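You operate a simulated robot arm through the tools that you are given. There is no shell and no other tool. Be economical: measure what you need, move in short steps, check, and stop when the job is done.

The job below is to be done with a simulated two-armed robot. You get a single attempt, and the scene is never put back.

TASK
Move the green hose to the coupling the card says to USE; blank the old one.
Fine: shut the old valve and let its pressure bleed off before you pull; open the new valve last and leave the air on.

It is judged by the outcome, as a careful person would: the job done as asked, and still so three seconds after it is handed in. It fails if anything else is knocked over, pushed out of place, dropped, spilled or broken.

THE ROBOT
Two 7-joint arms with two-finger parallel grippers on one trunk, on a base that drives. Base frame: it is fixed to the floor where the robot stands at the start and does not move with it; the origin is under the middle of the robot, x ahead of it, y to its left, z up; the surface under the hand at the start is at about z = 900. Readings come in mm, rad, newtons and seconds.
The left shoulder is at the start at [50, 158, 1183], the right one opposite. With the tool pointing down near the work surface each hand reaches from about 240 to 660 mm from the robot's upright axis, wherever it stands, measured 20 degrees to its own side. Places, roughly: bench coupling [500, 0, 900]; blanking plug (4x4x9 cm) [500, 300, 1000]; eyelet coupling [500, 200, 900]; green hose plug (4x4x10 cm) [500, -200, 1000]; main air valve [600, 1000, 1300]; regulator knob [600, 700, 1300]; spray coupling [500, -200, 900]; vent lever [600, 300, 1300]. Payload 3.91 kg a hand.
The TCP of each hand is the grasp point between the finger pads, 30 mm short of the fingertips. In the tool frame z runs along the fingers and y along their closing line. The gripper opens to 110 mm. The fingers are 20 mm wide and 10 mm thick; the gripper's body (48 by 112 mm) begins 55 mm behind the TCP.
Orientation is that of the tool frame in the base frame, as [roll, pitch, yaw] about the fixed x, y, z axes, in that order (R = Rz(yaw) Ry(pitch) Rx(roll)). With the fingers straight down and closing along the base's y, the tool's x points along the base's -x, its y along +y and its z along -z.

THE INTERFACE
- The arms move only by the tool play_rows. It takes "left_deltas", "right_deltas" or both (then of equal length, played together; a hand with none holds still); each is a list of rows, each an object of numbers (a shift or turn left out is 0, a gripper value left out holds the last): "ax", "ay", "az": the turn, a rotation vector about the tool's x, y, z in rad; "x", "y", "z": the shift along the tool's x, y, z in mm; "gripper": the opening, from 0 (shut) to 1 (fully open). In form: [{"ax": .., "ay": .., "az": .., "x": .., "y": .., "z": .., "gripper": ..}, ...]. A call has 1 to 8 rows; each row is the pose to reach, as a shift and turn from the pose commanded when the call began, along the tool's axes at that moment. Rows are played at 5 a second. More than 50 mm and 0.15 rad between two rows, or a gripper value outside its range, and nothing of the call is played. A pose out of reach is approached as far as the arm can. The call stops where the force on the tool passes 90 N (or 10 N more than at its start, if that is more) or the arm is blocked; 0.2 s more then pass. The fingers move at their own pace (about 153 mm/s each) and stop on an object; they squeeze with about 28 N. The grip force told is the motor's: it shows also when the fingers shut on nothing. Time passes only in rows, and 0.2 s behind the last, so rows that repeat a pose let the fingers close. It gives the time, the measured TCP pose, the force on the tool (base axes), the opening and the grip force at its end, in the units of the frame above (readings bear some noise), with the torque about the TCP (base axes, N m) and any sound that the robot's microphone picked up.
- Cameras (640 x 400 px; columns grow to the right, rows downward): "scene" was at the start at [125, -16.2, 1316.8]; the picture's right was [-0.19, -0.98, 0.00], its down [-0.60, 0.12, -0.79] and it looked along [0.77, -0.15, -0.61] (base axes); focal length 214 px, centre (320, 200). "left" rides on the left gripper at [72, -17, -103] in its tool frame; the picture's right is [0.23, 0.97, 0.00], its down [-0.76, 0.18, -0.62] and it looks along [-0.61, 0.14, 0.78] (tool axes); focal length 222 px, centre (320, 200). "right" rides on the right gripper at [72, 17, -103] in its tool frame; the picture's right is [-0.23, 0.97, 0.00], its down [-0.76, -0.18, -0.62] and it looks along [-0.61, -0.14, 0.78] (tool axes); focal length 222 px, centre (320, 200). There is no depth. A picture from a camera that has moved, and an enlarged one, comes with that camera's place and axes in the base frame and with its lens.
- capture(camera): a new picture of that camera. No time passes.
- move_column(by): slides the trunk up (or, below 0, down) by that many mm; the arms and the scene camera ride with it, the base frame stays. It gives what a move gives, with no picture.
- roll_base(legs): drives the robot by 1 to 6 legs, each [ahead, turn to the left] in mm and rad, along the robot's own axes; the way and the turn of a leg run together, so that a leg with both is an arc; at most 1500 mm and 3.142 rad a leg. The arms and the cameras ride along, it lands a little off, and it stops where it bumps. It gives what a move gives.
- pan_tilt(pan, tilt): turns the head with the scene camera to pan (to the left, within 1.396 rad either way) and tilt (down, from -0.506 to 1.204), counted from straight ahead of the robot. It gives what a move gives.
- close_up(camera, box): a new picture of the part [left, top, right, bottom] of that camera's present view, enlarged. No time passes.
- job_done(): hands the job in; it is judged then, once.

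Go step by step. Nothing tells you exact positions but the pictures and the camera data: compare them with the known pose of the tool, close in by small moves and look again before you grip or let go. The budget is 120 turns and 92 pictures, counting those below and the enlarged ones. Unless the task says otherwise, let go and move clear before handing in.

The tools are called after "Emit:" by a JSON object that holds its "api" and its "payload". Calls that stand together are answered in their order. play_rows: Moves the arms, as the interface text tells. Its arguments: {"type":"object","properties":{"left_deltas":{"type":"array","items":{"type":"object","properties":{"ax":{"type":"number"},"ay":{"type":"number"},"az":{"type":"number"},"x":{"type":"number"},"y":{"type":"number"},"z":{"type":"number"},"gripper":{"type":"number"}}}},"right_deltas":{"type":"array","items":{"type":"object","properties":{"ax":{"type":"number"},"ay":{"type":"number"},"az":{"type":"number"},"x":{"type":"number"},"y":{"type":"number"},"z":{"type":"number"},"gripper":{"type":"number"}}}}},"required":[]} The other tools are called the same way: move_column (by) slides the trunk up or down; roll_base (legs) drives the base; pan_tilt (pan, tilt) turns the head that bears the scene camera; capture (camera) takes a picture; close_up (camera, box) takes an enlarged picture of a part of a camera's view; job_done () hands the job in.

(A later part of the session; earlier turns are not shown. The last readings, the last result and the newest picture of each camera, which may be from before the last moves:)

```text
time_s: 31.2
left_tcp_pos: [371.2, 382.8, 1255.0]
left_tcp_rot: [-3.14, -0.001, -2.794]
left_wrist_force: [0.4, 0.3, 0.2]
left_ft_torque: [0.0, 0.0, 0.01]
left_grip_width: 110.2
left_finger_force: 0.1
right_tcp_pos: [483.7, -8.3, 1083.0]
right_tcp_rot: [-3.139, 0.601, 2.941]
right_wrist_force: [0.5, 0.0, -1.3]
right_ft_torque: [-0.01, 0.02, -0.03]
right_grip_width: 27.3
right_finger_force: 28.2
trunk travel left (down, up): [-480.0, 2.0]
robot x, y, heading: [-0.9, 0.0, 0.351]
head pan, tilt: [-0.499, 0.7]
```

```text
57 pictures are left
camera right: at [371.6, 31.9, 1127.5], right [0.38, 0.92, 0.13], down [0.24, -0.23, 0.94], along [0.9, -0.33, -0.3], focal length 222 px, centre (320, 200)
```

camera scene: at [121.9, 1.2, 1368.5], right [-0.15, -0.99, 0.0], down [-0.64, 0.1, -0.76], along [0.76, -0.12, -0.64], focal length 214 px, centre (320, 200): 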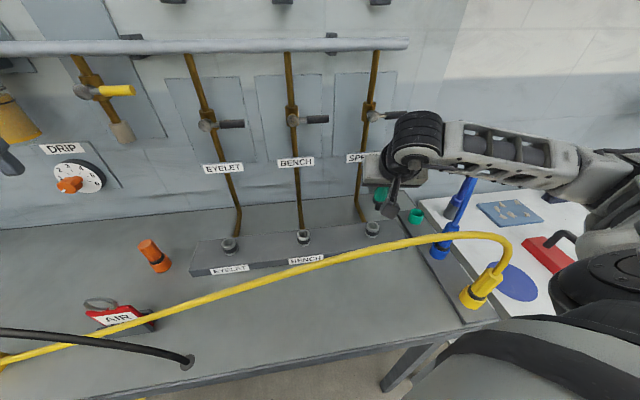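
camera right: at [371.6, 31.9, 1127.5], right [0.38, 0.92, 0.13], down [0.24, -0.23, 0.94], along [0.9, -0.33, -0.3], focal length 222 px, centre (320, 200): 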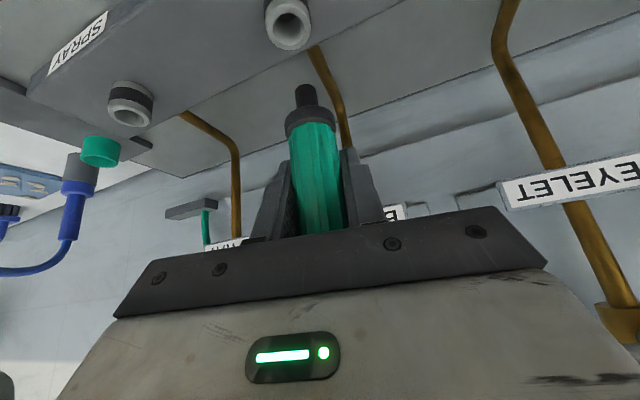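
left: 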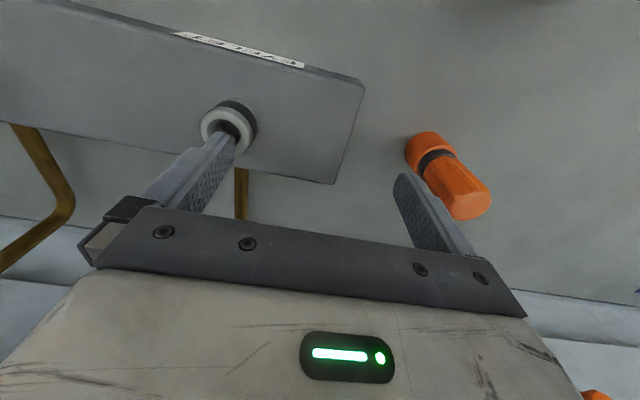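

Bench coupling is 10 px left of the reference, implying 180 mm spacing. Moving on to EYELET at TCP y≈164.

Emit:
{"api": "play_rows", "payload": {"right_deltas": [{"x": 7, "y": 42, "z": -4.8}, {"x": 14.1, "y": 84.3, "z": -9.6}, {"x": 21.1, "y": 126.4, "z": -14.4}, {"x": 28.2, "y": 168.6, "z": -19.3}]}}

Emit:
{"api": "capture", "payload": {"camera": "right"}}

Emit:
{"api": "capture", "payload": {"camera": "scene"}}

```text
time_s: 32.2
left_tcp_pos: [370.3, 383.0, 1254.4]
left_tcp_rot: [-3.141, 0.001, -2.793]
left_wrist_force: [0.0, 0.3, -0.5]
left_ft_torque: [0.03, 0.0, 0.0]
left_grip_width: 110.0
left_finger_force: 0.1
right_tcp_pos: [485.1, 163.5, 1082.3]
right_tcp_rot: [3.141, 0.6, 2.94]
right_wrist_force: [0.5, -0.1, -1.9]
right_ft_torque: [-0.01, -0.01, -0.02]
right_grip_width: 27.4
right_finger_force: 28.1
trunk travel left (down, up): [-480.0, 2.0]
robot x, y, heading: [1.7, 1.9, 0.342]
head pan, tilt: [-0.499, 0.7]
```

```text
56 pictures are left
camera right: at [373.2, 203.9, 1127.7], right [0.38, 0.92, 0.13], down [0.24, -0.23, 0.94], along [0.9, -0.33, -0.3], focal length 222 px, centre (320, 200)
```

right: 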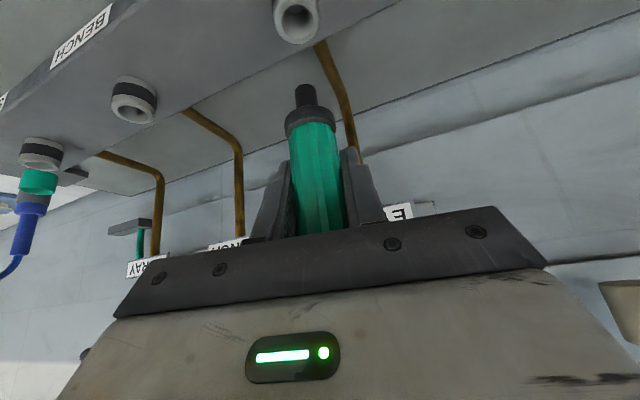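

```text
55 pictures are left
camera scene: at [121.7, 2.1, 1368.6], right [-0.15, -0.99, 0.0], down [-0.64, 0.1, -0.77], along [0.76, -0.12, -0.64], focal length 214 px, centre (320, 200)
```

scene: 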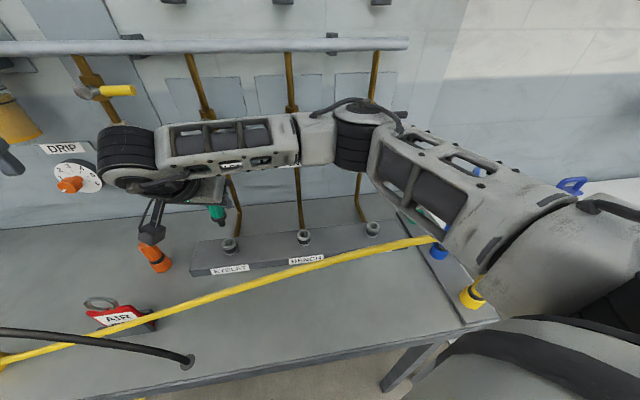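

Alignment is within a couple of mm (mouth at (297,22) vs. reference (298,25)). Correcting x by -2.5 mm and lowering to just above the mouth.

Emit:
{"api": "play_rows", "payload": {"right_deltas": [{"x": 10.5, "y": -0.5, "z": 13.8}, {"x": 21, "y": -0.5, "z": 27.7}, {"x": 31.4, "y": -0.5, "z": 41.5}]}}

Emit:
{"api": "close_up", "payload": {"camera": "right", "box": [200, 0, 440, 240]}}

```text
time_s: 33.0
left_tcp_pos: [370.9, 383.6, 1256.6]
left_tcp_rot: [3.141, 0.0, -2.795]
left_wrist_force: [0.2, 0.2, 0.5]
left_ft_torque: [0.02, 0.04, 0.0]
left_grip_width: 110.0
left_finger_force: 0.1
right_tcp_pos: [482.0, 162.6, 1031.1]
right_tcp_rot: [3.138, 0.599, 2.939]
right_wrist_force: [0.5, 0.0, -1.4]
right_ft_torque: [0.0, -0.02, -0.01]
right_grip_width: 27.2
right_finger_force: 28.2
trunk travel left (down, up): [-480.0, 2.0]
robot x, y, heading: [5.2, -2.7, 0.343]
head pan, tilt: [-0.499, 0.7]
```

```text
1.67 times, centred on (320, 120) of right
camera zoom: at [370.3, 203.2, 1075.2], right [0.38, 0.92, 0.13], down [0.24, -0.23, 0.94], along [0.89, -0.33, -0.3], focal length 370 px, centre (320, 333)
```

zoom: 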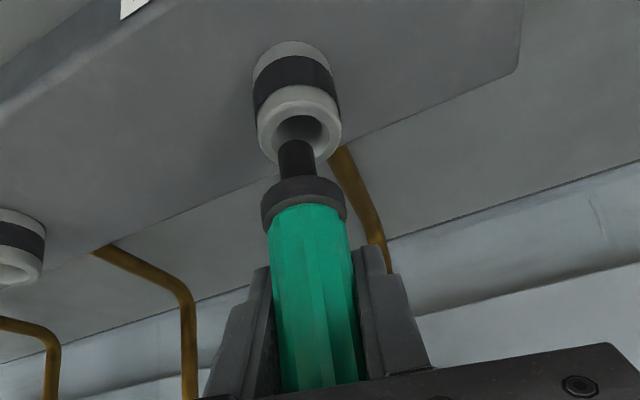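

Stem is lined up with the EYELET mouth. Inserting straight down slowly.

Emit:
{"api": "play_rows", "payload": {"right_deltas": [{"x": 2.8, "z": 4.1}, {"x": 5.6, "z": 8.2}, {"x": 8.5, "z": 12.4}, {"x": 11.3, "z": 16.5}, {"x": 13, "z": 19}, {"x": 14.7, "z": 21.4}, {"x": 16.1, "z": 23.5}]}}

Emit:
{"api": "close_up", "payload": {"camera": "right", "box": [200, 0, 440, 240]}}

```text
time_s: 34.6
left_tcp_pos: [371.4, 383.4, 1253.9]
left_tcp_rot: [-3.14, -0.003, -2.794]
left_wrist_force: [0.1, 0.4, 0.2]
left_ft_torque: [-0.03, 0.0, 0.02]
left_grip_width: 110.0
left_finger_force: 0.0
right_tcp_pos: [481.2, 165.0, 998.6]
right_tcp_rot: [-3.139, 0.595, 2.94]
right_wrist_force: [3.4, 10.2, -5.1]
right_ft_torque: [0.46, -0.19, -0.03]
right_grip_width: 26.7
right_finger_force: 27.7
trunk travel left (down, up): [-480.0, 2.0]
robot x, y, heading: [1.9, 0.2, 0.349]
head pan, tilt: [-0.499, 0.7]
```

```text
1.67 times, centred on (320, 120) of right
camera zoom: at [368.9, 204.3, 1044.2], right [0.38, 0.92, 0.13], down [0.24, -0.23, 0.94], along [0.89, -0.33, -0.31], focal length 370 px, centre (320, 333)
```

zoom: 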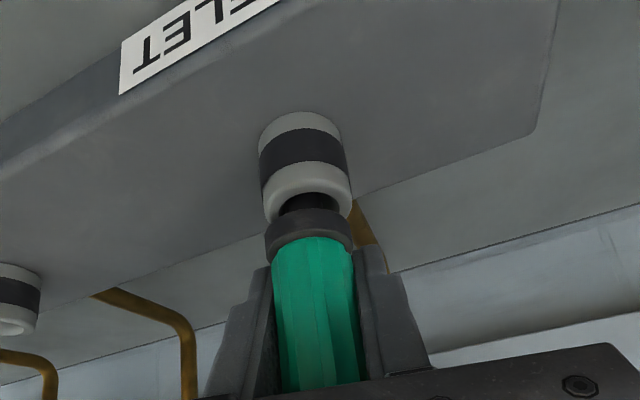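

The stem is entering but jammed a bit: a sideways force of +10 N in y shows the coupling lies slightly further +y, and the plug slipped up in the grip. I'll ease sideways to relieve the force, backing up slightly.

Emit:
{"api": "play_rows", "payload": {"right_deltas": [{"x": -1.7, "z": -2.5}, {"x": -2.4, "y": 1.6, "z": -2}, {"x": -2.4, "y": 3.2, "z": -2}, {"x": -2.4, "y": 3.2, "z": -2}]}}

Emit:
{"api": "close_up", "payload": {"camera": "right", "box": [200, 0, 440, 240]}}

```text
time_s: 35.6
left_tcp_pos: [370.6, 382.9, 1255.0]
left_tcp_rot: [3.141, 0.001, -2.792]
left_wrist_force: [0.9, -0.1, -0.6]
left_ft_torque: [0.0, -0.01, -0.03]
left_grip_width: 110.2
left_finger_force: 0.0
right_tcp_pos: [482.1, 165.8, 1006.9]
right_tcp_rot: [-3.14, 0.601, 2.941]
right_wrist_force: [-5.5, -1.2, -1.0]
right_ft_torque: [-0.08, 0.34, -0.03]
right_grip_width: 27.1
right_finger_force: 27.6
trunk travel left (down, up): [-480.0, 2.0]
robot x, y, heading: [3.5, -1.0, 0.347]
head pan, tilt: [-0.499, 0.7]
```

```text
1.67 times, centred on (320, 120) of right
camera zoom: at [370.4, 205.3, 1049.8], right [0.38, 0.92, 0.13], down [0.24, -0.23, 0.94], along [0.89, -0.33, -0.3], focal length 370 px, centre (320, 333)
```

zoom: 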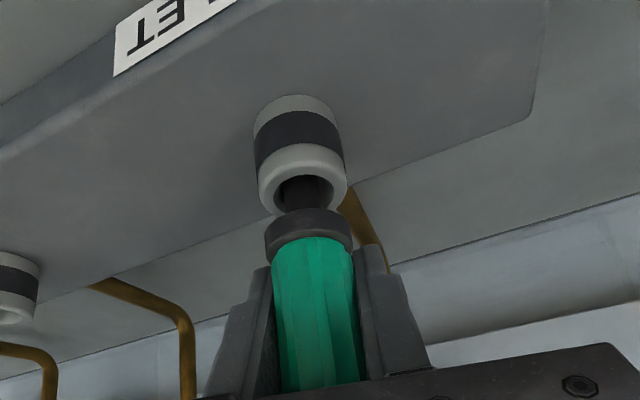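

Now centred in y, with a slight -x force. I'll ease x by -1.5 mm and push down.

Emit:
{"api": "play_rows", "payload": {"right_deltas": [{"x": 1.2, "y": -0.3, "z": -0.8}, {"x": 3, "y": -0.3, "z": 1.7}, {"x": 4.6, "y": -0.3, "z": 4.1}, {"x": 6.3, "y": -0.3, "z": 6.6}, {"x": 8, "y": -0.3, "z": 9.1}]}}

Emit:
{"api": "close_up", "payload": {"camera": "right", "box": [200, 0, 440, 240]}}

```text
time_s: 36.8
left_tcp_pos: [371.1, 382.1, 1255.3]
left_tcp_rot: [-3.141, 0.0, -2.795]
left_wrist_force: [0.9, 0.0, 0.1]
left_ft_torque: [-0.01, -0.01, -0.02]
left_grip_width: 109.9
left_finger_force: 0.0
right_tcp_pos: [482.2, 165.2, 994.1]
right_tcp_rot: [3.14, 0.6, 2.941]
right_wrist_force: [-0.3, -0.6, -0.7]
right_ft_torque: [-0.03, -0.01, 0.02]
right_grip_width: 27.2
right_finger_force: 28.0
trunk travel left (down, up): [-480.0, 2.0]
robot x, y, heading: [-1.9, -3.4, 0.344]
head pan, tilt: [-0.499, 0.7]
```

```text
1.67 times, centred on (320, 120) of right
camera zoom: at [369.8, 206.0, 1037.9], right [0.38, 0.92, 0.13], down [0.24, -0.23, 0.94], along [0.9, -0.33, -0.3], focal length 370 px, centre (320, 333)
```

zoom: 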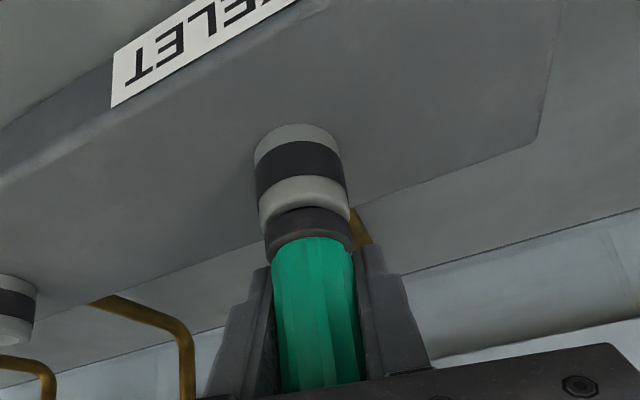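

Almost flush and no side force. A little more push to make sure it's seated.

Emit:
{"api": "play_rows", "payload": {"right_deltas": [{"x": 1.1, "z": 1.6}, {"x": 2.3, "z": 3.3}, {"x": 3.4, "z": 5}]}}

Emit:
{"api": "close_up", "payload": {"camera": "right", "box": [200, 0, 440, 240]}}

```text
time_s: 37.6
left_tcp_pos: [369.5, 381.0, 1256.2]
left_tcp_rot: [3.14, 0.003, -2.794]
left_wrist_force: [0.5, 0.5, 0.5]
left_ft_torque: [0.01, -0.02, 0.01]
left_grip_width: 110.1
left_finger_force: 0.0
right_tcp_pos: [481.5, 166.2, 990.7]
right_tcp_rot: [3.137, 0.603, 2.939]
right_wrist_force: [-1.3, -3.1, 17.8]
right_ft_torque: [-0.08, 0.41, 0.06]
right_grip_width: 27.2
right_finger_force: 27.5
trunk travel left (down, up): [-480.0, 2.0]
robot x, y, heading: [0.6, 1.3, 0.349]
head pan, tilt: [-0.499, 0.7]
```

```text
1.67 times, centred on (320, 120) of right
camera zoom: at [369.1, 205.7, 1034.5], right [0.38, 0.92, 0.13], down [0.23, -0.23, 0.94], along [0.9, -0.33, -0.3], focal length 370 px, centre (320, 333)
```

zoom: 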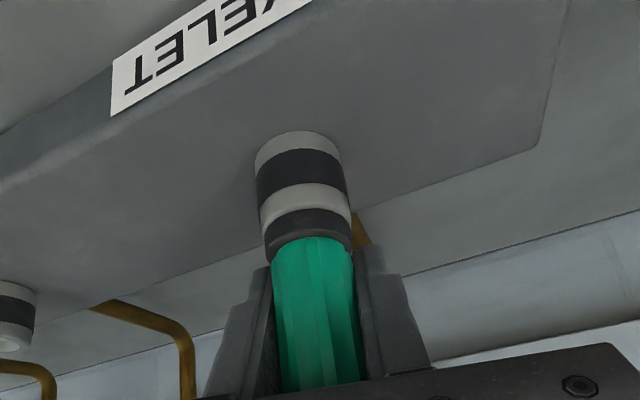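

Seated flush with firm resistance (17.8 N). Release and back away.

Emit:
{"api": "play_rows", "payload": {"right_deltas": [{"x": -1.1, "z": -1.6}, {"x": -1.1, "z": -1.6, "gripper": 1}, {"x": -1.1, "z": -1.6, "gripper": 1}, {"x": -1.1, "z": -30, "gripper": 1}, {"x": -1.1, "z": -65, "gripper": 1}, {"x": -20, "z": -95, "gripper": 1}]}}

Emit:
{"api": "capture", "payload": {"camera": "right"}}

```text
time_s: 39.0
left_tcp_pos: [371.0, 382.0, 1255.1]
left_tcp_rot: [3.141, 0.0, -2.794]
left_wrist_force: [0.2, 0.6, -0.2]
left_ft_torque: [-0.03, 0.01, 0.03]
left_grip_width: 109.9
left_finger_force: 0.1
right_tcp_pos: [444.9, 173.5, 1076.8]
right_tcp_rot: [3.141, 0.6, 2.94]
right_wrist_force: [0.4, 0.0, -0.5]
right_ft_torque: [0.04, 0.01, -0.01]
right_grip_width: 110.2
right_finger_force: 0.0
trunk travel left (down, up): [-480.0, 2.0]
robot x, y, heading: [-0.6, 0.3, 0.347]
head pan, tilt: [-0.499, 0.7]
```

```text
49 pictures are left
camera right: at [333.1, 213.2, 1121.6], right [0.38, 0.92, 0.13], down [0.24, -0.23, 0.94], along [0.9, -0.33, -0.3], focal length 222 px, centre (320, 200)
```

right: 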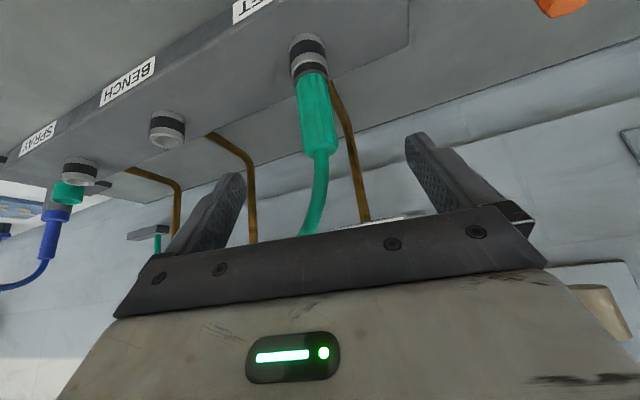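

Green plug is seated in EYELET and released. Next is the orange blanking plug near (474, 338): I'll move the right arm away up/right and bring the left hand over the plug.

Emit:
{"api": "play_rows", "payload": {"right_deltas": [{"x": -25, "z": -35}, {"x": -50, "z": -65, "y": -10}, {"x": -70, "y": -55, "z": -85}, {"x": -80, "y": -100, "z": -85}, {"x": -85, "y": -145, "z": -85}, {"x": -90, "y": -190, "z": -85}, {"x": -96, "y": -228, "z": -85}], "left_deltas": [{"x": 0}, {"x": 0}, {"x": -10, "y": -10, "z": 10}, {"x": -35, "y": -30, "z": 30}, {"x": -60, "y": -50, "z": 55}, {"x": -82, "y": -76, "z": 85}, {"x": -82, "y": -76, "z": 110}]}}

Emit:
{"api": "capture", "payload": {"camera": "left"}}

Emit:
{"api": "capture", "payload": {"camera": "scene"}}

```text
refused: row 3 steps farther than a row can; nothing moved
```

```text
48 pictures are left
camera left: at [309.0, 341.8, 1358.9], right [-0.54, 0.84, 0.0], down [0.66, 0.43, 0.62], along [0.52, 0.34, -0.78], focal length 222 px, centre (320, 200)
```

left: 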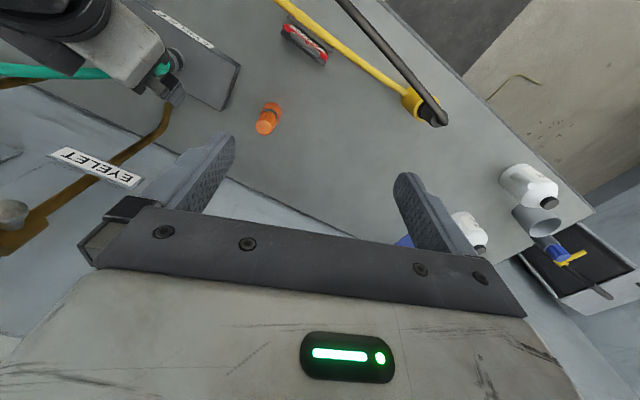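

```text
47 pictures are left
camera scene: at [121.6, 0.9, 1368.5], right [-0.15, -0.99, 0.0], down [-0.64, 0.1, -0.77], along [0.76, -0.12, -0.64], focal length 214 px, centre (320, 200)
```

scene: 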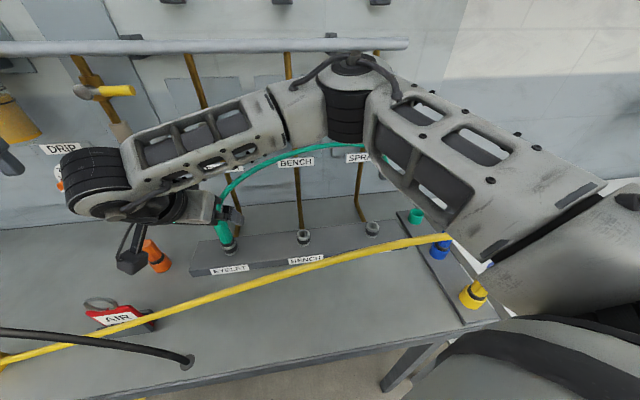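

Row too big; I'll redo it with smaller steps.

Emit:
{"api": "play_rows", "payload": {"right_deltas": [{"x": -25, "z": -35}, {"x": -48, "z": -65, "y": -5}, {"x": -62, "y": -42, "z": -80}, {"x": -70, "y": -85, "z": -85}, {"x": -77, "y": -130, "z": -85}, {"x": -84, "y": -175, "z": -85}, {"x": -90, "y": -218, "z": -85}], "left_deltas": [{"x": 0}, {"x": 0}, {"x": -10, "y": -10, "z": 10}, {"x": -35, "y": -30, "z": 30}, {"x": -60, "y": -50, "z": 55}, {"x": -80, "y": -70, "z": 85}, {"x": -80, "y": -76, "z": 110}]}}

Emit:
{"api": "capture", "payload": {"camera": "left"}}

Emit:
{"api": "capture", "payload": {"camera": "scene"}}

```text
time_s: 40.6
left_tcp_pos: [472.6, 336.8, 1144.9]
left_tcp_rot: [-3.14, 0.0, -2.797]
left_wrist_force: [0.1, -0.2, 0.1]
left_ft_torque: [-0.02, 0.01, 0.0]
left_grip_width: 110.2
left_finger_force: 0.0
right_tcp_pos: [426.5, -47.3, 1198.0]
right_tcp_rot: [-3.141, 0.601, 2.94]
right_wrist_force: [0.4, 0.5, 0.3]
right_ft_torque: [0.02, 0.02, 0.01]
right_grip_width: 109.9
right_finger_force: 0.0
trunk travel left (down, up): [-480.0, 2.0]
robot x, y, heading: [2.2, -0.7, 0.344]
head pan, tilt: [-0.499, 0.7]
```

```text
46 pictures are left
camera left: at [410.8, 296.9, 1248.3], right [-0.54, 0.84, 0.0], down [0.66, 0.43, 0.62], along [0.52, 0.34, -0.78], focal length 222 px, centre (320, 200)
```

left: 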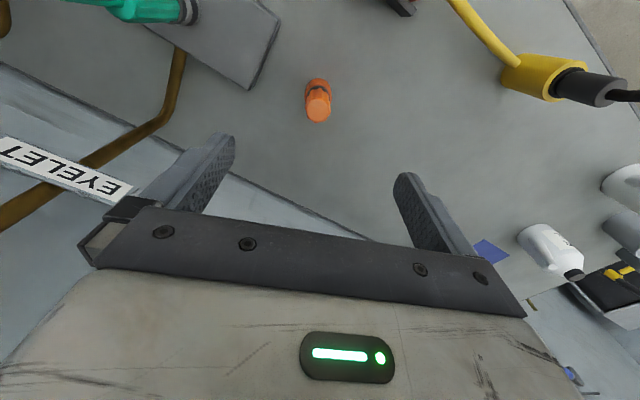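

```text
45 pictures are left
camera scene: at [121.6, 0.4, 1368.6], right [-0.15, -0.99, 0.0], down [-0.64, 0.1, -0.77], along [0.76, -0.12, -0.64], focal length 214 px, centre (320, 200)
```

scene: 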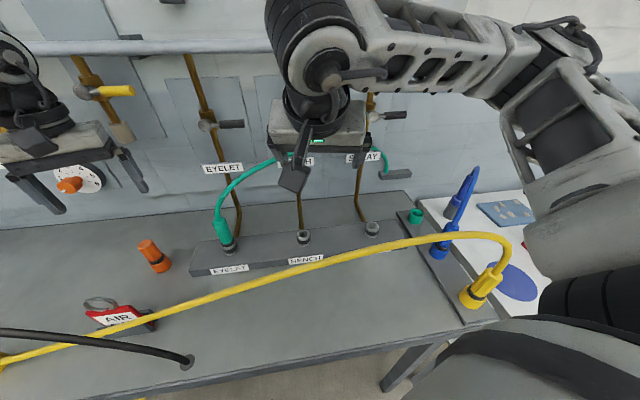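

Left hand is over the orange plug. Descend to z≈1040 and look.

Emit:
{"api": "play_rows", "payload": {"left_deltas": [{"z": 35, "x": -1}, {"z": 70, "x": -2}, {"z": 105, "x": -3}]}}

Emit:
{"api": "capture", "payload": {"camera": "left"}}

Emit:
{"api": "close_up", "payload": {"camera": "scene", "box": [80, 160, 240, 290]}}

```text
time_s: 41.4
left_tcp_pos: [474.3, 339.9, 1040.4]
left_tcp_rot: [-3.14, 0.001, -2.795]
left_wrist_force: [0.4, 0.6, 0.4]
left_ft_torque: [0.04, -0.02, -0.03]
left_grip_width: 110.1
left_finger_force: 0.0
right_tcp_pos: [425.9, -45.8, 1198.3]
right_tcp_rot: [3.141, 0.6, 2.94]
right_wrist_force: [0.7, 0.3, 0.6]
right_ft_torque: [0.0, -0.01, 0.02]
right_grip_width: 110.1
right_finger_force: 0.1
trunk travel left (down, up): [-480.0, 2.0]
robot x, y, heading: [1.3, -4.3, 0.347]
head pan, tilt: [-0.499, 0.7]
```

```text
44 pictures are left
camera left: at [413.7, 299.8, 1142.7], right [-0.54, 0.84, 0.0], down [0.66, 0.43, 0.62], along [0.52, 0.34, -0.78], focal length 222 px, centre (320, 200)
```

left: 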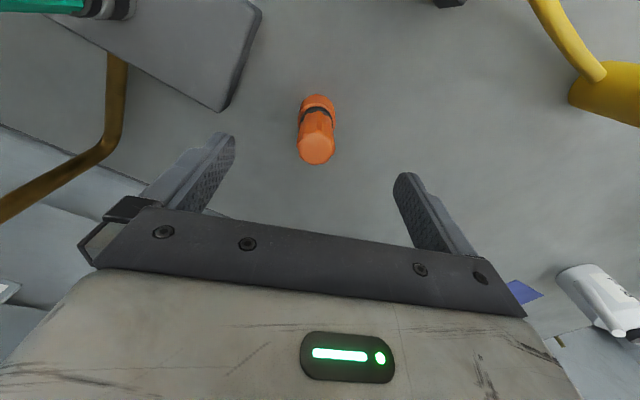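

```text
3.08 times, centred on (160, 225) of scene
camera zoom: at [122.1, 1.4, 1368.6], right [-0.15, -0.99, 0.0], down [-0.64, 0.1, -0.76], along [0.76, -0.12, -0.64], focal length 660 px, centre (812, 123)
```

zoom: 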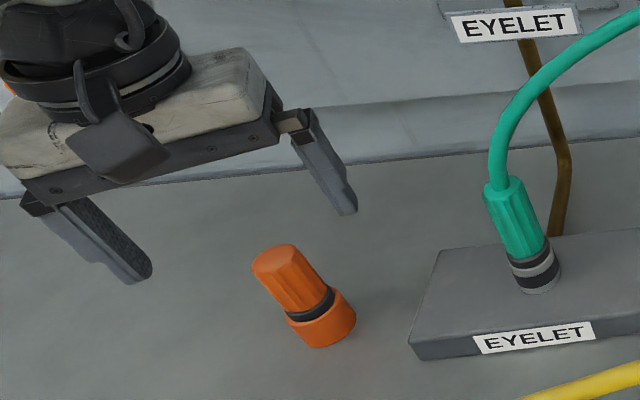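

The plug is standing upright in an orange ring holder; top about z≈987 at (476, 340). I'll go lower, then check.

Emit:
{"api": "play_rows", "payload": {"left_deltas": [{"z": 25, "x": -2}, {"z": 50, "x": -2}]}}

Emit:
{"api": "capture", "payload": {"camera": "left"}}

Emit:
{"api": "close_up", "payload": {"camera": "scene", "box": [80, 160, 240, 290]}}

```text
time_s: 42.0
left_tcp_pos: [476.5, 339.6, 988.5]
left_tcp_rot: [-3.14, -0.001, -2.795]
left_wrist_force: [0.5, -1.3, 1.0]
left_ft_torque: [-0.04, -0.01, 0.01]
left_grip_width: 110.1
left_finger_force: 0.1
right_tcp_pos: [427.7, -46.2, 1198.9]
right_tcp_rot: [3.141, 0.601, 2.941]
right_wrist_force: [-0.3, 0.4, -0.6]
right_ft_torque: [0.0, -0.01, -0.02]
right_grip_width: 110.0
right_finger_force: 0.1
trunk travel left (down, up): [-480.0, 2.0]
robot x, y, heading: [-1.2, 0.5, 0.343]
head pan, tilt: [-0.499, 0.7]
```

```text
42 pictures are left
camera left: at [414.8, 299.9, 1093.5], right [-0.54, 0.84, 0.0], down [0.66, 0.43, 0.62], along [0.52, 0.34, -0.78], focal length 222 px, centre (320, 200)
```

left: 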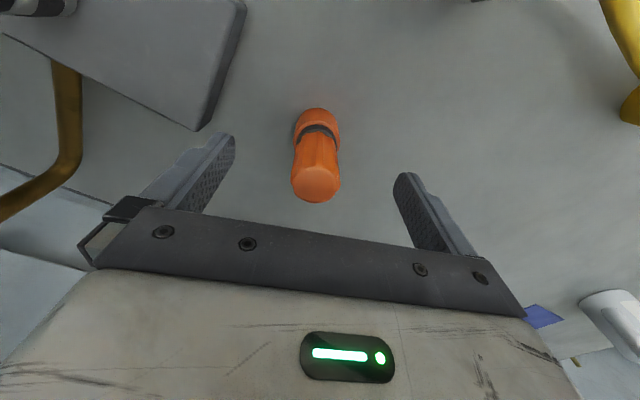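

```text
3.08 times, centred on (160, 225) of scene
camera zoom: at [121.9, 1.2, 1368.6], right [-0.15, -0.99, 0.0], down [-0.64, 0.1, -0.76], along [0.76, -0.12, -0.64], focal length 660 px, centre (812, 123)
```

zoom: 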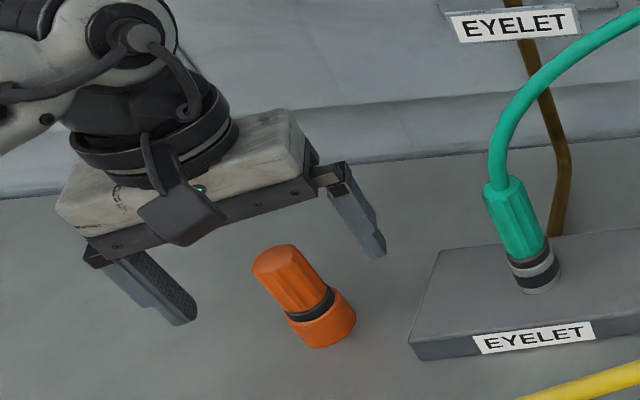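

Plug top z≈978, and the TCP is about 5 mm short in the forward direction. Correct, lower to z≈960, and grip.

Emit:
{"api": "play_rows", "payload": {"left_deltas": [{"x": -5, "y": -1, "z": 0}, {"x": -5, "y": -1, "z": 14}, {"x": -5, "y": -1, "z": 28}, {"x": -5, "y": -1, "z": 28, "gripper": 0.2}, {"x": -5, "y": -1, "z": 28, "gripper": 0}, {"x": -5, "y": -1, "z": 28, "gripper": 0}, {"x": -5, "y": -1, "z": 28, "gripper": 0}]}}

Emit:
{"api": "capture", "payload": {"camera": "left"}}

```text
time_s: 43.6
left_tcp_pos: [481.6, 339.5, 961.6]
left_tcp_rot: [-3.141, 0.0, -2.795]
left_wrist_force: [-0.3, -0.4, 0.1]
left_ft_torque: [0.0, 0.01, 0.01]
left_grip_width: 29.2
left_finger_force: 28.0
right_tcp_pos: [427.3, -45.5, 1198.7]
right_tcp_rot: [3.14, 0.6, 2.939]
right_wrist_force: [0.4, -0.1, -0.1]
right_ft_torque: [0.02, 0.0, -0.02]
right_grip_width: 110.0
right_finger_force: 0.1
trunk travel left (down, up): [-480.0, 2.0]
robot x, y, heading: [-1.9, 2.7, 0.343]
head pan, tilt: [-0.499, 0.7]
```

```text
40 pictures are left
camera left: at [419.9, 300.3, 1065.7], right [-0.54, 0.84, 0.0], down [0.66, 0.43, 0.62], along [0.52, 0.34, -0.78], focal length 222 px, centre (320, 200)
```

left: 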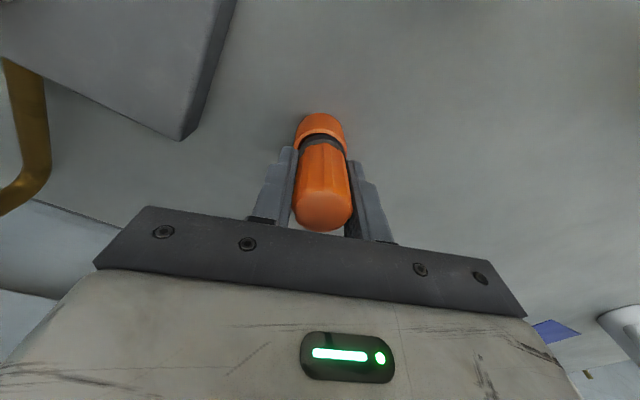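

Gripped (29 mm). Lift straight up.

Emit:
{"api": "play_rows", "payload": {"left_deltas": [{"z": -10}, {"z": -25}, {"z": -45}, {"z": -75}, {"z": -110}, {"z": -150}, {"z": -190}, {"z": -215}]}}

Emit:
{"api": "capture", "payload": {"camera": "left"}}

Emit:
{"api": "capture", "payload": {"camera": "scene"}}

```text
time_s: 45.4
left_tcp_pos: [480.8, 341.4, 1179.0]
left_tcp_rot: [-3.141, 0.0, -2.794]
left_wrist_force: [-0.1, 0.7, -1.3]
left_ft_torque: [0.03, -0.01, 0.01]
left_grip_width: 29.4
left_finger_force: 27.7
right_tcp_pos: [428.3, -46.2, 1199.4]
right_tcp_rot: [3.141, 0.601, 2.94]
right_wrist_force: [0.2, 0.1, -0.1]
right_ft_torque: [0.0, -0.02, 0.04]
right_grip_width: 110.3
right_finger_force: 0.0
trunk travel left (down, up): [-480.0, 2.0]
robot x, y, heading: [4.1, 0.5, 0.343]
head pan, tilt: [-0.499, 0.7]
```

```text
39 pictures are left
camera left: at [419.9, 300.4, 1281.8], right [-0.54, 0.84, 0.0], down [0.66, 0.43, 0.62], along [0.52, 0.34, -0.78], focal length 222 px, centre (320, 200)
```

left: 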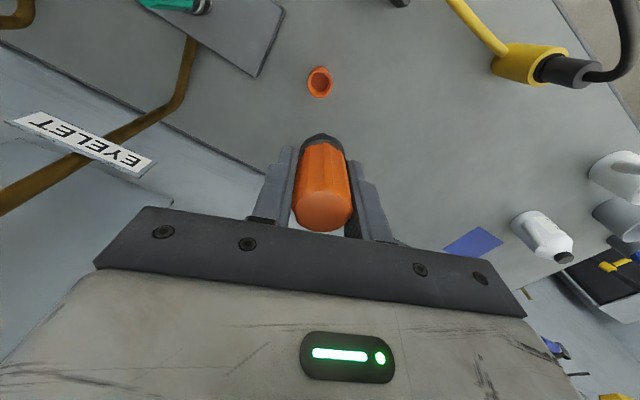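

```text
38 pictures are left
camera scene: at [121.8, 1.1, 1368.5], right [-0.15, -0.99, 0.0], down [-0.64, 0.1, -0.77], along [0.76, -0.12, -0.64], focal length 214 px, centre (320, 200)
```

scene: 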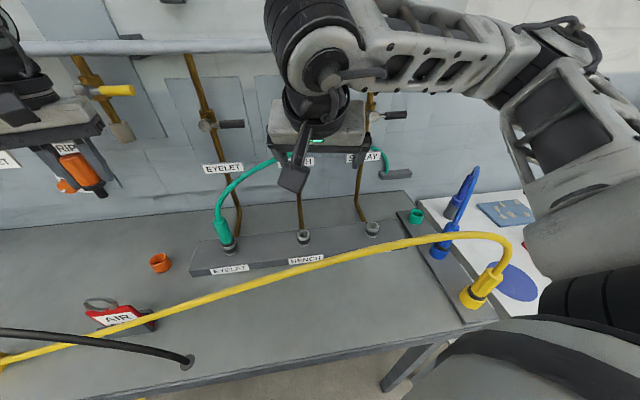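

Orange plug is lifted, and its ring holder stayed put. I'll retract the left hand toward the robot and then turn the base right to heading about -0.3 for SPRAY.

Emit:
{"api": "play_rows", "payload": {"left_deltas": [{"x": 40}, {"x": 80}, {"x": 120}, {"x": 160, "z": -10}]}}

Emit:
{"api": "roll_base", "payload": {"legs": [[0, -0.65]]}}

Emit:
{"api": "pan_tilt", "payload": {"pan": 0.2, "tilt": 0.7}}

Emit:
{"api": "capture", "payload": {"camera": "scene"}}

```text
time_s: 46.4
left_tcp_pos: [329.3, 285.7, 1187.9]
left_tcp_rot: [3.141, 0.001, -2.795]
left_wrist_force: [0.4, -0.4, -1.8]
left_ft_torque: [0.0, 0.01, 0.03]
left_grip_width: 29.4
left_finger_force: 28.5
right_tcp_pos: [426.4, -45.2, 1199.2]
right_tcp_rot: [-3.141, 0.601, 2.941]
right_wrist_force: [-1.0, 0.2, 0.3]
right_ft_torque: [0.0, 0.01, -0.01]
right_grip_width: 110.3
right_finger_force: 0.0
trunk travel left (down, up): [-480.0, 2.0]
robot x, y, heading: [1.4, 0.8, 0.342]
head pan, tilt: [-0.499, 0.7]
```

```text
time_s: 48.5
left_tcp_pos: [437.1, 30.3, 1188.0]
left_tcp_rot: [-3.141, 0.001, 2.844]
left_wrist_force: [0.2, 0.1, -0.4]
left_ft_torque: [0.06, -0.01, -0.01]
left_grip_width: 29.3
left_finger_force: 28.4
right_tcp_pos: [314.1, -293.1, 1199.4]
right_tcp_rot: [-3.141, 0.601, 2.297]
right_wrist_force: [0.2, -0.3, 0.2]
right_ft_torque: [0.01, 0.04, 0.0]
right_grip_width: 110.0
right_finger_force: 0.1
trunk travel left (down, up): [-480.0, 2.0]
robot x, y, heading: [-3.7, 2.5, -0.295]
head pan, tilt: [-0.499, 0.7]
```

```text
time_s: 49.6
left_tcp_pos: [437.1, 30.1, 1187.0]
left_tcp_rot: [3.141, 0.0, 2.845]
left_wrist_force: [-0.4, 0.3, -1.1]
left_ft_torque: [-0.02, 0.01, -0.01]
left_grip_width: 29.7
left_finger_force: 27.5
right_tcp_pos: [313.2, -293.1, 1199.2]
right_tcp_rot: [3.141, 0.599, 2.298]
right_wrist_force: [-0.4, -0.5, 0.5]
right_ft_torque: [0.0, -0.02, 0.02]
right_grip_width: 110.1
right_finger_force: 0.1
trunk travel left (down, up): [-480.0, 2.0]
robot x, y, heading: [3.1, -0.9, -0.3]
head pan, tilt: [0.201, 0.7]
```

```text
37 pictures are left
camera scene: at [123.1, -19.5, 1368.5], right [-0.1, -1.0, 0.0], down [-0.64, 0.06, -0.76], along [0.76, -0.08, -0.64], focal length 214 px, centre (320, 200)
```

scene: 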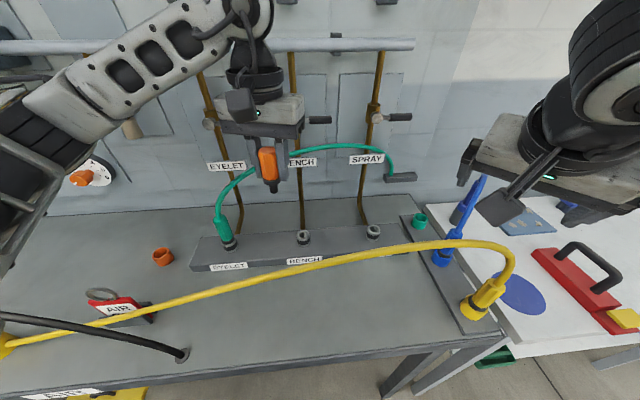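

Left hand holds the orange plug beside BENCH. I'll move it along to above SPRAY, closing the empty right gripper for clearance.

Emit:
{"api": "play_rows", "payload": {"left_deltas": [{"x": -13, "y": -43}, {"x": -26, "y": -86}, {"x": -40, "y": -130}, {"x": -53, "y": -173}, {"x": -66, "y": -205}, {"x": -88, "y": -203, "z": 30}, {"x": -111, "y": -202, "z": 65}], "right_deltas": [{"gripper": 0}, {"gripper": 0}, {"gripper": 0}, {"gripper": 0}, {"gripper": 0}, {"gripper": 0}, {"gripper": 0}]}}

Emit:
{"api": "capture", "payload": {"camera": "left"}}

Emit:
{"api": "capture", "payload": {"camera": "scene"}}

```text
time_s: 51.2
left_tcp_pos: [484.1, -196.5, 1122.9]
left_tcp_rot: [3.141, 0.001, 2.843]
left_wrist_force: [-0.6, -0.5, -0.9]
left_ft_torque: [0.01, 0.02, -0.03]
left_grip_width: 29.3
left_finger_force: 28.3
right_tcp_pos: [314.1, -293.3, 1198.5]
right_tcp_rot: [-3.141, 0.599, 2.296]
right_wrist_force: [-0.6, -1.1, -0.4]
right_ft_torque: [-0.02, -0.05, -0.01]
right_grip_width: 0.0
right_finger_force: 28.0
trunk travel left (down, up): [-480.0, 2.0]
robot x, y, heading: [-0.7, -0.7, -0.303]
head pan, tilt: [0.201, 0.7]
```

```text
36 pictures are left
camera left: at [410.1, -191.5, 1225.5], right [0.07, 1.0, 0.0], down [0.78, -0.05, 0.62], along [0.62, -0.04, -0.78], focal length 222 px, centre (320, 200)
```

left: 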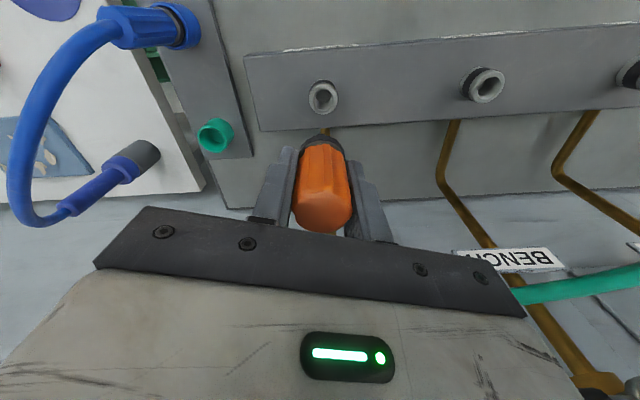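

```text
35 pictures are left
camera scene: at [123.4, -20.0, 1368.5], right [-0.1, -1.0, 0.0], down [-0.64, 0.06, -0.76], along [0.76, -0.07, -0.64], focal length 214 px, centre (320, 200)
```

scene: 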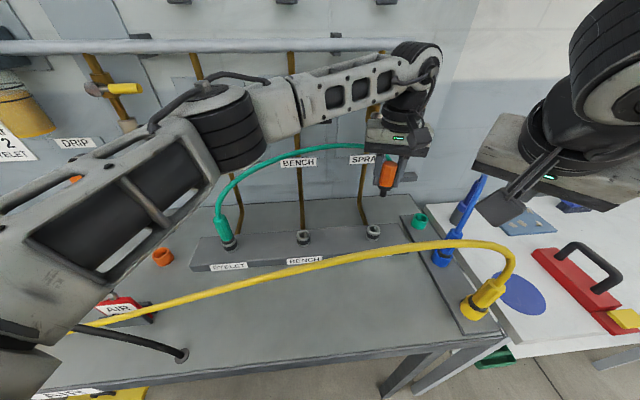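

Mouth is close to under the plug. I'll descend toward it and check stem vs. mouth up close.

Emit:
{"api": "play_rows", "payload": {"left_deltas": [{"z": 25}, {"z": 50}, {"z": 68}]}}

Emit:
{"api": "close_up", "payload": {"camera": "left", "box": [220, 60, 420, 240]}}

Emit:
{"api": "close_up", "payload": {"camera": "scene", "box": [320, 140, 450, 260]}}

```text
time_s: 52.0
left_tcp_pos: [484.0, -195.1, 1054.0]
left_tcp_rot: [-3.141, 0.001, 2.844]
left_wrist_force: [-0.3, 0.8, -0.2]
left_ft_torque: [0.04, 0.03, 0.0]
left_grip_width: 29.5
left_finger_force: 28.0
right_tcp_pos: [313.6, -292.4, 1198.1]
right_tcp_rot: [-3.14, 0.601, 2.296]
right_wrist_force: [0.7, 0.2, 0.2]
right_ft_torque: [-0.03, -0.02, 0.0]
right_grip_width: 0.0
right_finger_force: 27.9
trunk travel left (down, up): [-480.0, 2.0]
robot x, y, heading: [0.5, 0.3, -0.302]
head pan, tilt: [0.201, 0.7]
```

```text
2.22 times, centred on (320, 150) of left
camera zoom: at [410.1, -190.0, 1157.6], right [0.07, 1.0, 0.0], down [0.78, -0.05, 0.62], along [0.62, -0.04, -0.78], focal length 494 px, centre (320, 311)
```

zoom: 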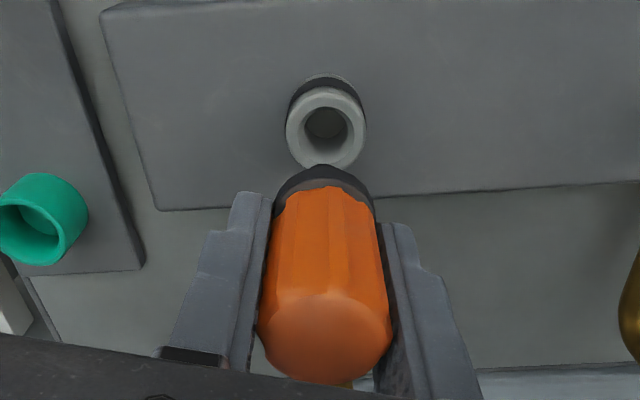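

```text
3.33 times, centred on (385, 200) of scene
camera zoom: at [123.3, -19.5, 1368.5], right [-0.1, -1.0, 0.0], down [-0.64, 0.06, -0.76], along [0.76, -0.07, -0.64], focal length 715 px, centre (103, 200)
```

zoom: 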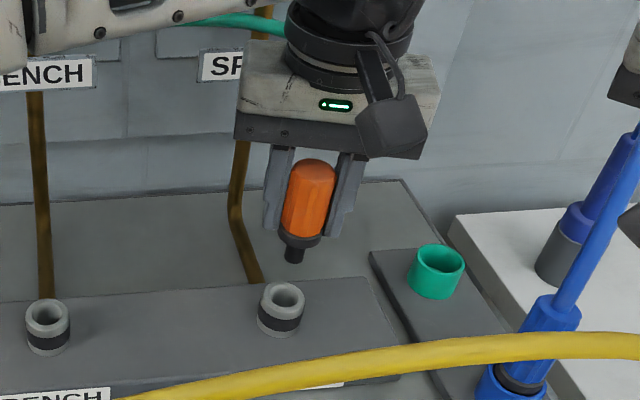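

Lateral alignment is within about 1 mm, but the plug seems ~4 mm too far forward. I'll correct and lower to just above the mouth.

Emit:
{"api": "play_rows", "payload": {"left_deltas": [{"x": 4, "y": 1, "z": 10}, {"x": 4, "y": 1, "z": 20}, {"x": 4, "y": 1, "z": 30}]}}

Emit:
{"api": "close_up", "payload": {"camera": "left", "box": [220, 60, 420, 240]}}

Emit:
{"api": "close_up", "payload": {"camera": "scene", "box": [320, 160, 430, 260]}}

```text
time_s: 52.8
left_tcp_pos: [479.4, -193.8, 1024.8]
left_tcp_rot: [3.14, -0.001, 2.846]
left_wrist_force: [0.2, -0.6, -1.0]
left_ft_torque: [0.02, 0.0, 0.0]
left_grip_width: 29.5
left_finger_force: 27.4
right_tcp_pos: [313.6, -293.2, 1199.1]
right_tcp_rot: [-3.141, 0.6, 2.296]
right_wrist_force: [-0.8, -0.4, -0.3]
right_ft_torque: [-0.01, -0.01, -0.01]
right_grip_width: 0.1
right_finger_force: 28.2
trunk travel left (down, up): [-480.0, 2.0]
robot x, y, heading: [-0.8, 2.8, -0.298]
head pan, tilt: [0.201, 0.7]
```

```text
2.22 times, centred on (320, 150) of left
camera zoom: at [406.9, -187.7, 1128.1], right [0.07, 1.0, 0.0], down [0.78, -0.05, 0.62], along [0.62, -0.04, -0.78], focal length 494 px, centre (320, 311)
```

zoom: 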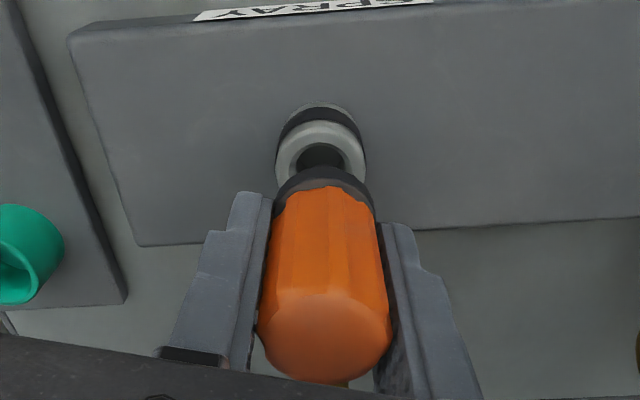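

```text
4.00 times, centred on (375, 210) of scene
camera zoom: at [123.2, -19.5, 1368.5], right [-0.1, -1.0, 0.0], down [-0.64, 0.06, -0.76], along [0.76, -0.07, -0.64], focal length 858 px, centre (100, 160)
```

zoom: 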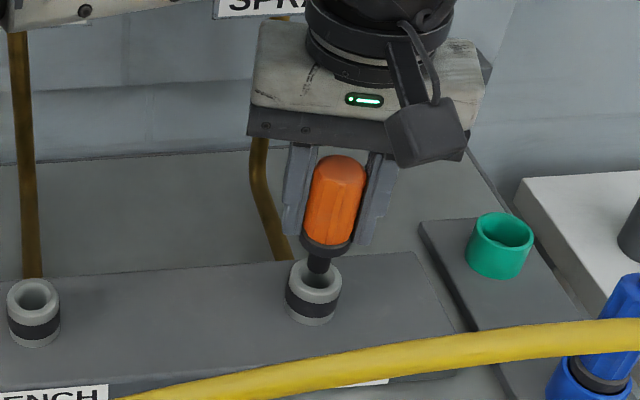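

The stem tip is right at the mouth and looks centred. Lower a few mm at a time, watching force.

Emit:
{"api": "play_rows", "payload": {"left_deltas": [{"z": 3}, {"z": 6}, {"z": 9}, {"z": 12}]}}

Emit:
{"api": "close_up", "payload": {"camera": "left", "box": [220, 60, 420, 240]}}

Emit:
{"api": "close_up", "payload": {"camera": "scene", "box": [320, 160, 430, 260]}}

```text
time_s: 53.8
left_tcp_pos: [480.0, -193.6, 1011.0]
left_tcp_rot: [-3.141, -0.002, 2.845]
left_wrist_force: [0.6, -0.4, -0.6]
left_ft_torque: [-0.03, -0.03, -0.01]
left_grip_width: 29.7
left_finger_force: 28.0
right_tcp_pos: [313.4, -293.6, 1199.1]
right_tcp_rot: [-3.141, 0.6, 2.297]
right_wrist_force: [-0.1, -0.5, -0.1]
right_ft_torque: [0.0, 0.03, 0.02]
right_grip_width: 0.1
right_finger_force: 28.1
trunk travel left (down, up): [-480.0, 2.0]
robot x, y, heading: [-0.7, 2.5, -0.296]
head pan, tilt: [0.201, 0.7]
```

```text
2.22 times, centred on (320, 150) of left
camera zoom: at [406.8, -187.9, 1115.4], right [0.07, 1.0, 0.0], down [0.78, -0.05, 0.62], along [0.62, -0.04, -0.78], focal length 494 px, centre (320, 311)
```

zoom: 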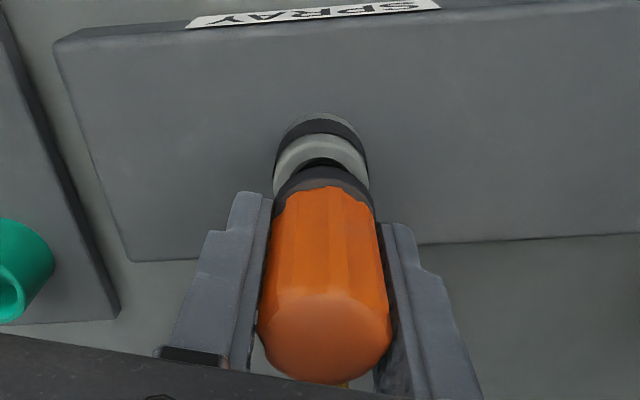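

```text
4.00 times, centred on (375, 210) of scene
camera zoom: at [123.4, -19.6, 1368.5], right [-0.1, -1.0, 0.0], down [-0.64, 0.06, -0.76], along [0.76, -0.07, -0.64], focal length 858 px, centre (100, 160)
```

zoom: 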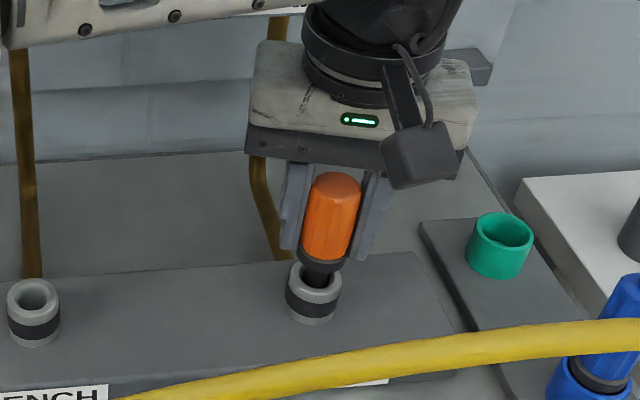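

The stem is going in with no force. Continue down.

Emit:
{"api": "play_rows", "payload": {"left_deltas": [{"z": 3}, {"z": 6}, {"z": 9}, {"z": 12}, {"z": 14}]}}

Emit:
{"api": "close_up", "payload": {"camera": "scene", "box": [320, 160, 430, 260]}}

Emit:
{"api": "close_up", "payload": {"camera": "left", "box": [220, 60, 420, 240]}}

```text
time_s: 55.0
left_tcp_pos: [480.4, -193.5, 999.2]
left_tcp_rot: [3.14, 0.0, 2.845]
left_wrist_force: [0.0, -0.1, -1.0]
left_ft_torque: [0.01, -0.02, -0.01]
left_grip_width: 29.2
left_finger_force: 28.2
right_tcp_pos: [314.0, -292.5, 1198.6]
right_tcp_rot: [3.141, 0.6, 2.297]
right_wrist_force: [-0.5, 0.6, 0.3]
right_ft_torque: [0.01, 0.0, 0.0]
right_grip_width: 0.0
right_finger_force: 28.2
trunk travel left (down, up): [-480.0, 2.0]
robot x, y, heading: [3.5, 3.4, -0.302]
head pan, tilt: [0.201, 0.7]
```

```text
4.00 times, centred on (375, 210) of scene
camera zoom: at [123.2, -19.5, 1368.5], right [-0.1, -1.0, 0.0], down [-0.64, 0.06, -0.76], along [0.76, -0.07, -0.64], focal length 858 px, centre (100, 160)
```

zoom: 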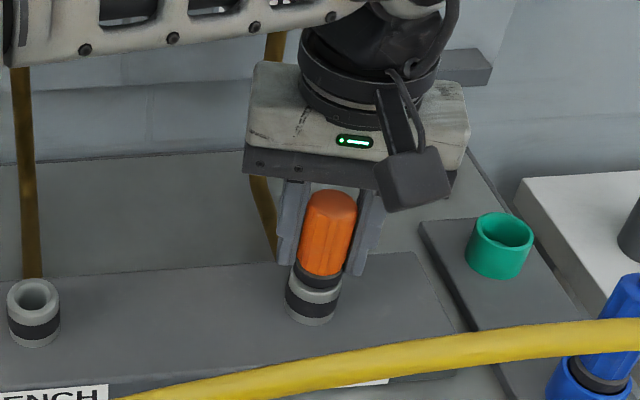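

```text
2.22 times, centred on (320, 150) of left
camera zoom: at [406.5, -187.8, 1101.8], right [0.07, 1.0, 0.0], down [0.78, -0.05, 0.62], along [0.62, -0.04, -0.78], focal length 494 px, centre (320, 311)
```

zoom: 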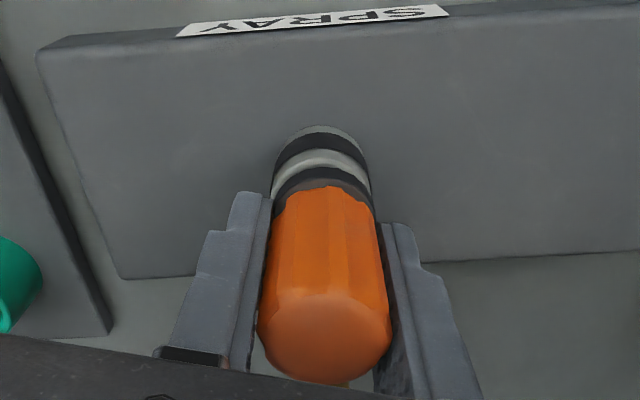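

Nearly flush. Press until there's firm resistance.

Emit:
{"api": "play_rows", "payload": {"left_deltas": [{"z": 2}, {"z": 4}, {"z": 6}]}}

Emit:
{"api": "close_up", "payload": {"camera": "left", "box": [220, 60, 420, 240]}}

```text
time_s: 55.8
left_tcp_pos: [480.3, -193.5, 991.9]
left_tcp_rot: [-3.141, -0.001, 2.845]
left_wrist_force: [0.1, -1.3, -1.1]
left_ft_torque: [-0.02, -0.06, 0.03]
left_grip_width: 29.5
left_finger_force: 28.5
right_tcp_pos: [314.9, -293.7, 1198.2]
right_tcp_rot: [3.14, 0.6, 2.297]
right_wrist_force: [0.0, 0.2, -0.7]
right_ft_torque: [-0.02, 0.0, -0.02]
right_grip_width: 0.0
right_finger_force: 27.9
trunk travel left (down, up): [-480.0, 2.0]
robot x, y, heading: [0.5, -0.3, -0.299]
head pan, tilt: [0.201, 0.7]
```

```text
2.22 times, centred on (320, 150) of left
camera zoom: at [406.5, -188.0, 1095.9], right [0.07, 1.0, 0.0], down [0.78, -0.05, 0.62], along [0.62, -0.04, -0.78], focal length 494 px, centre (320, 311)
```

zoom: 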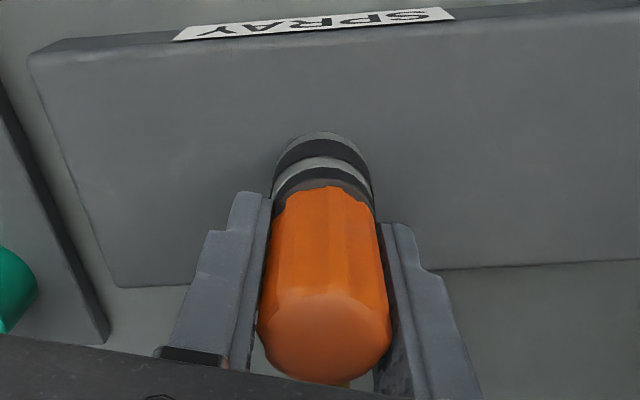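

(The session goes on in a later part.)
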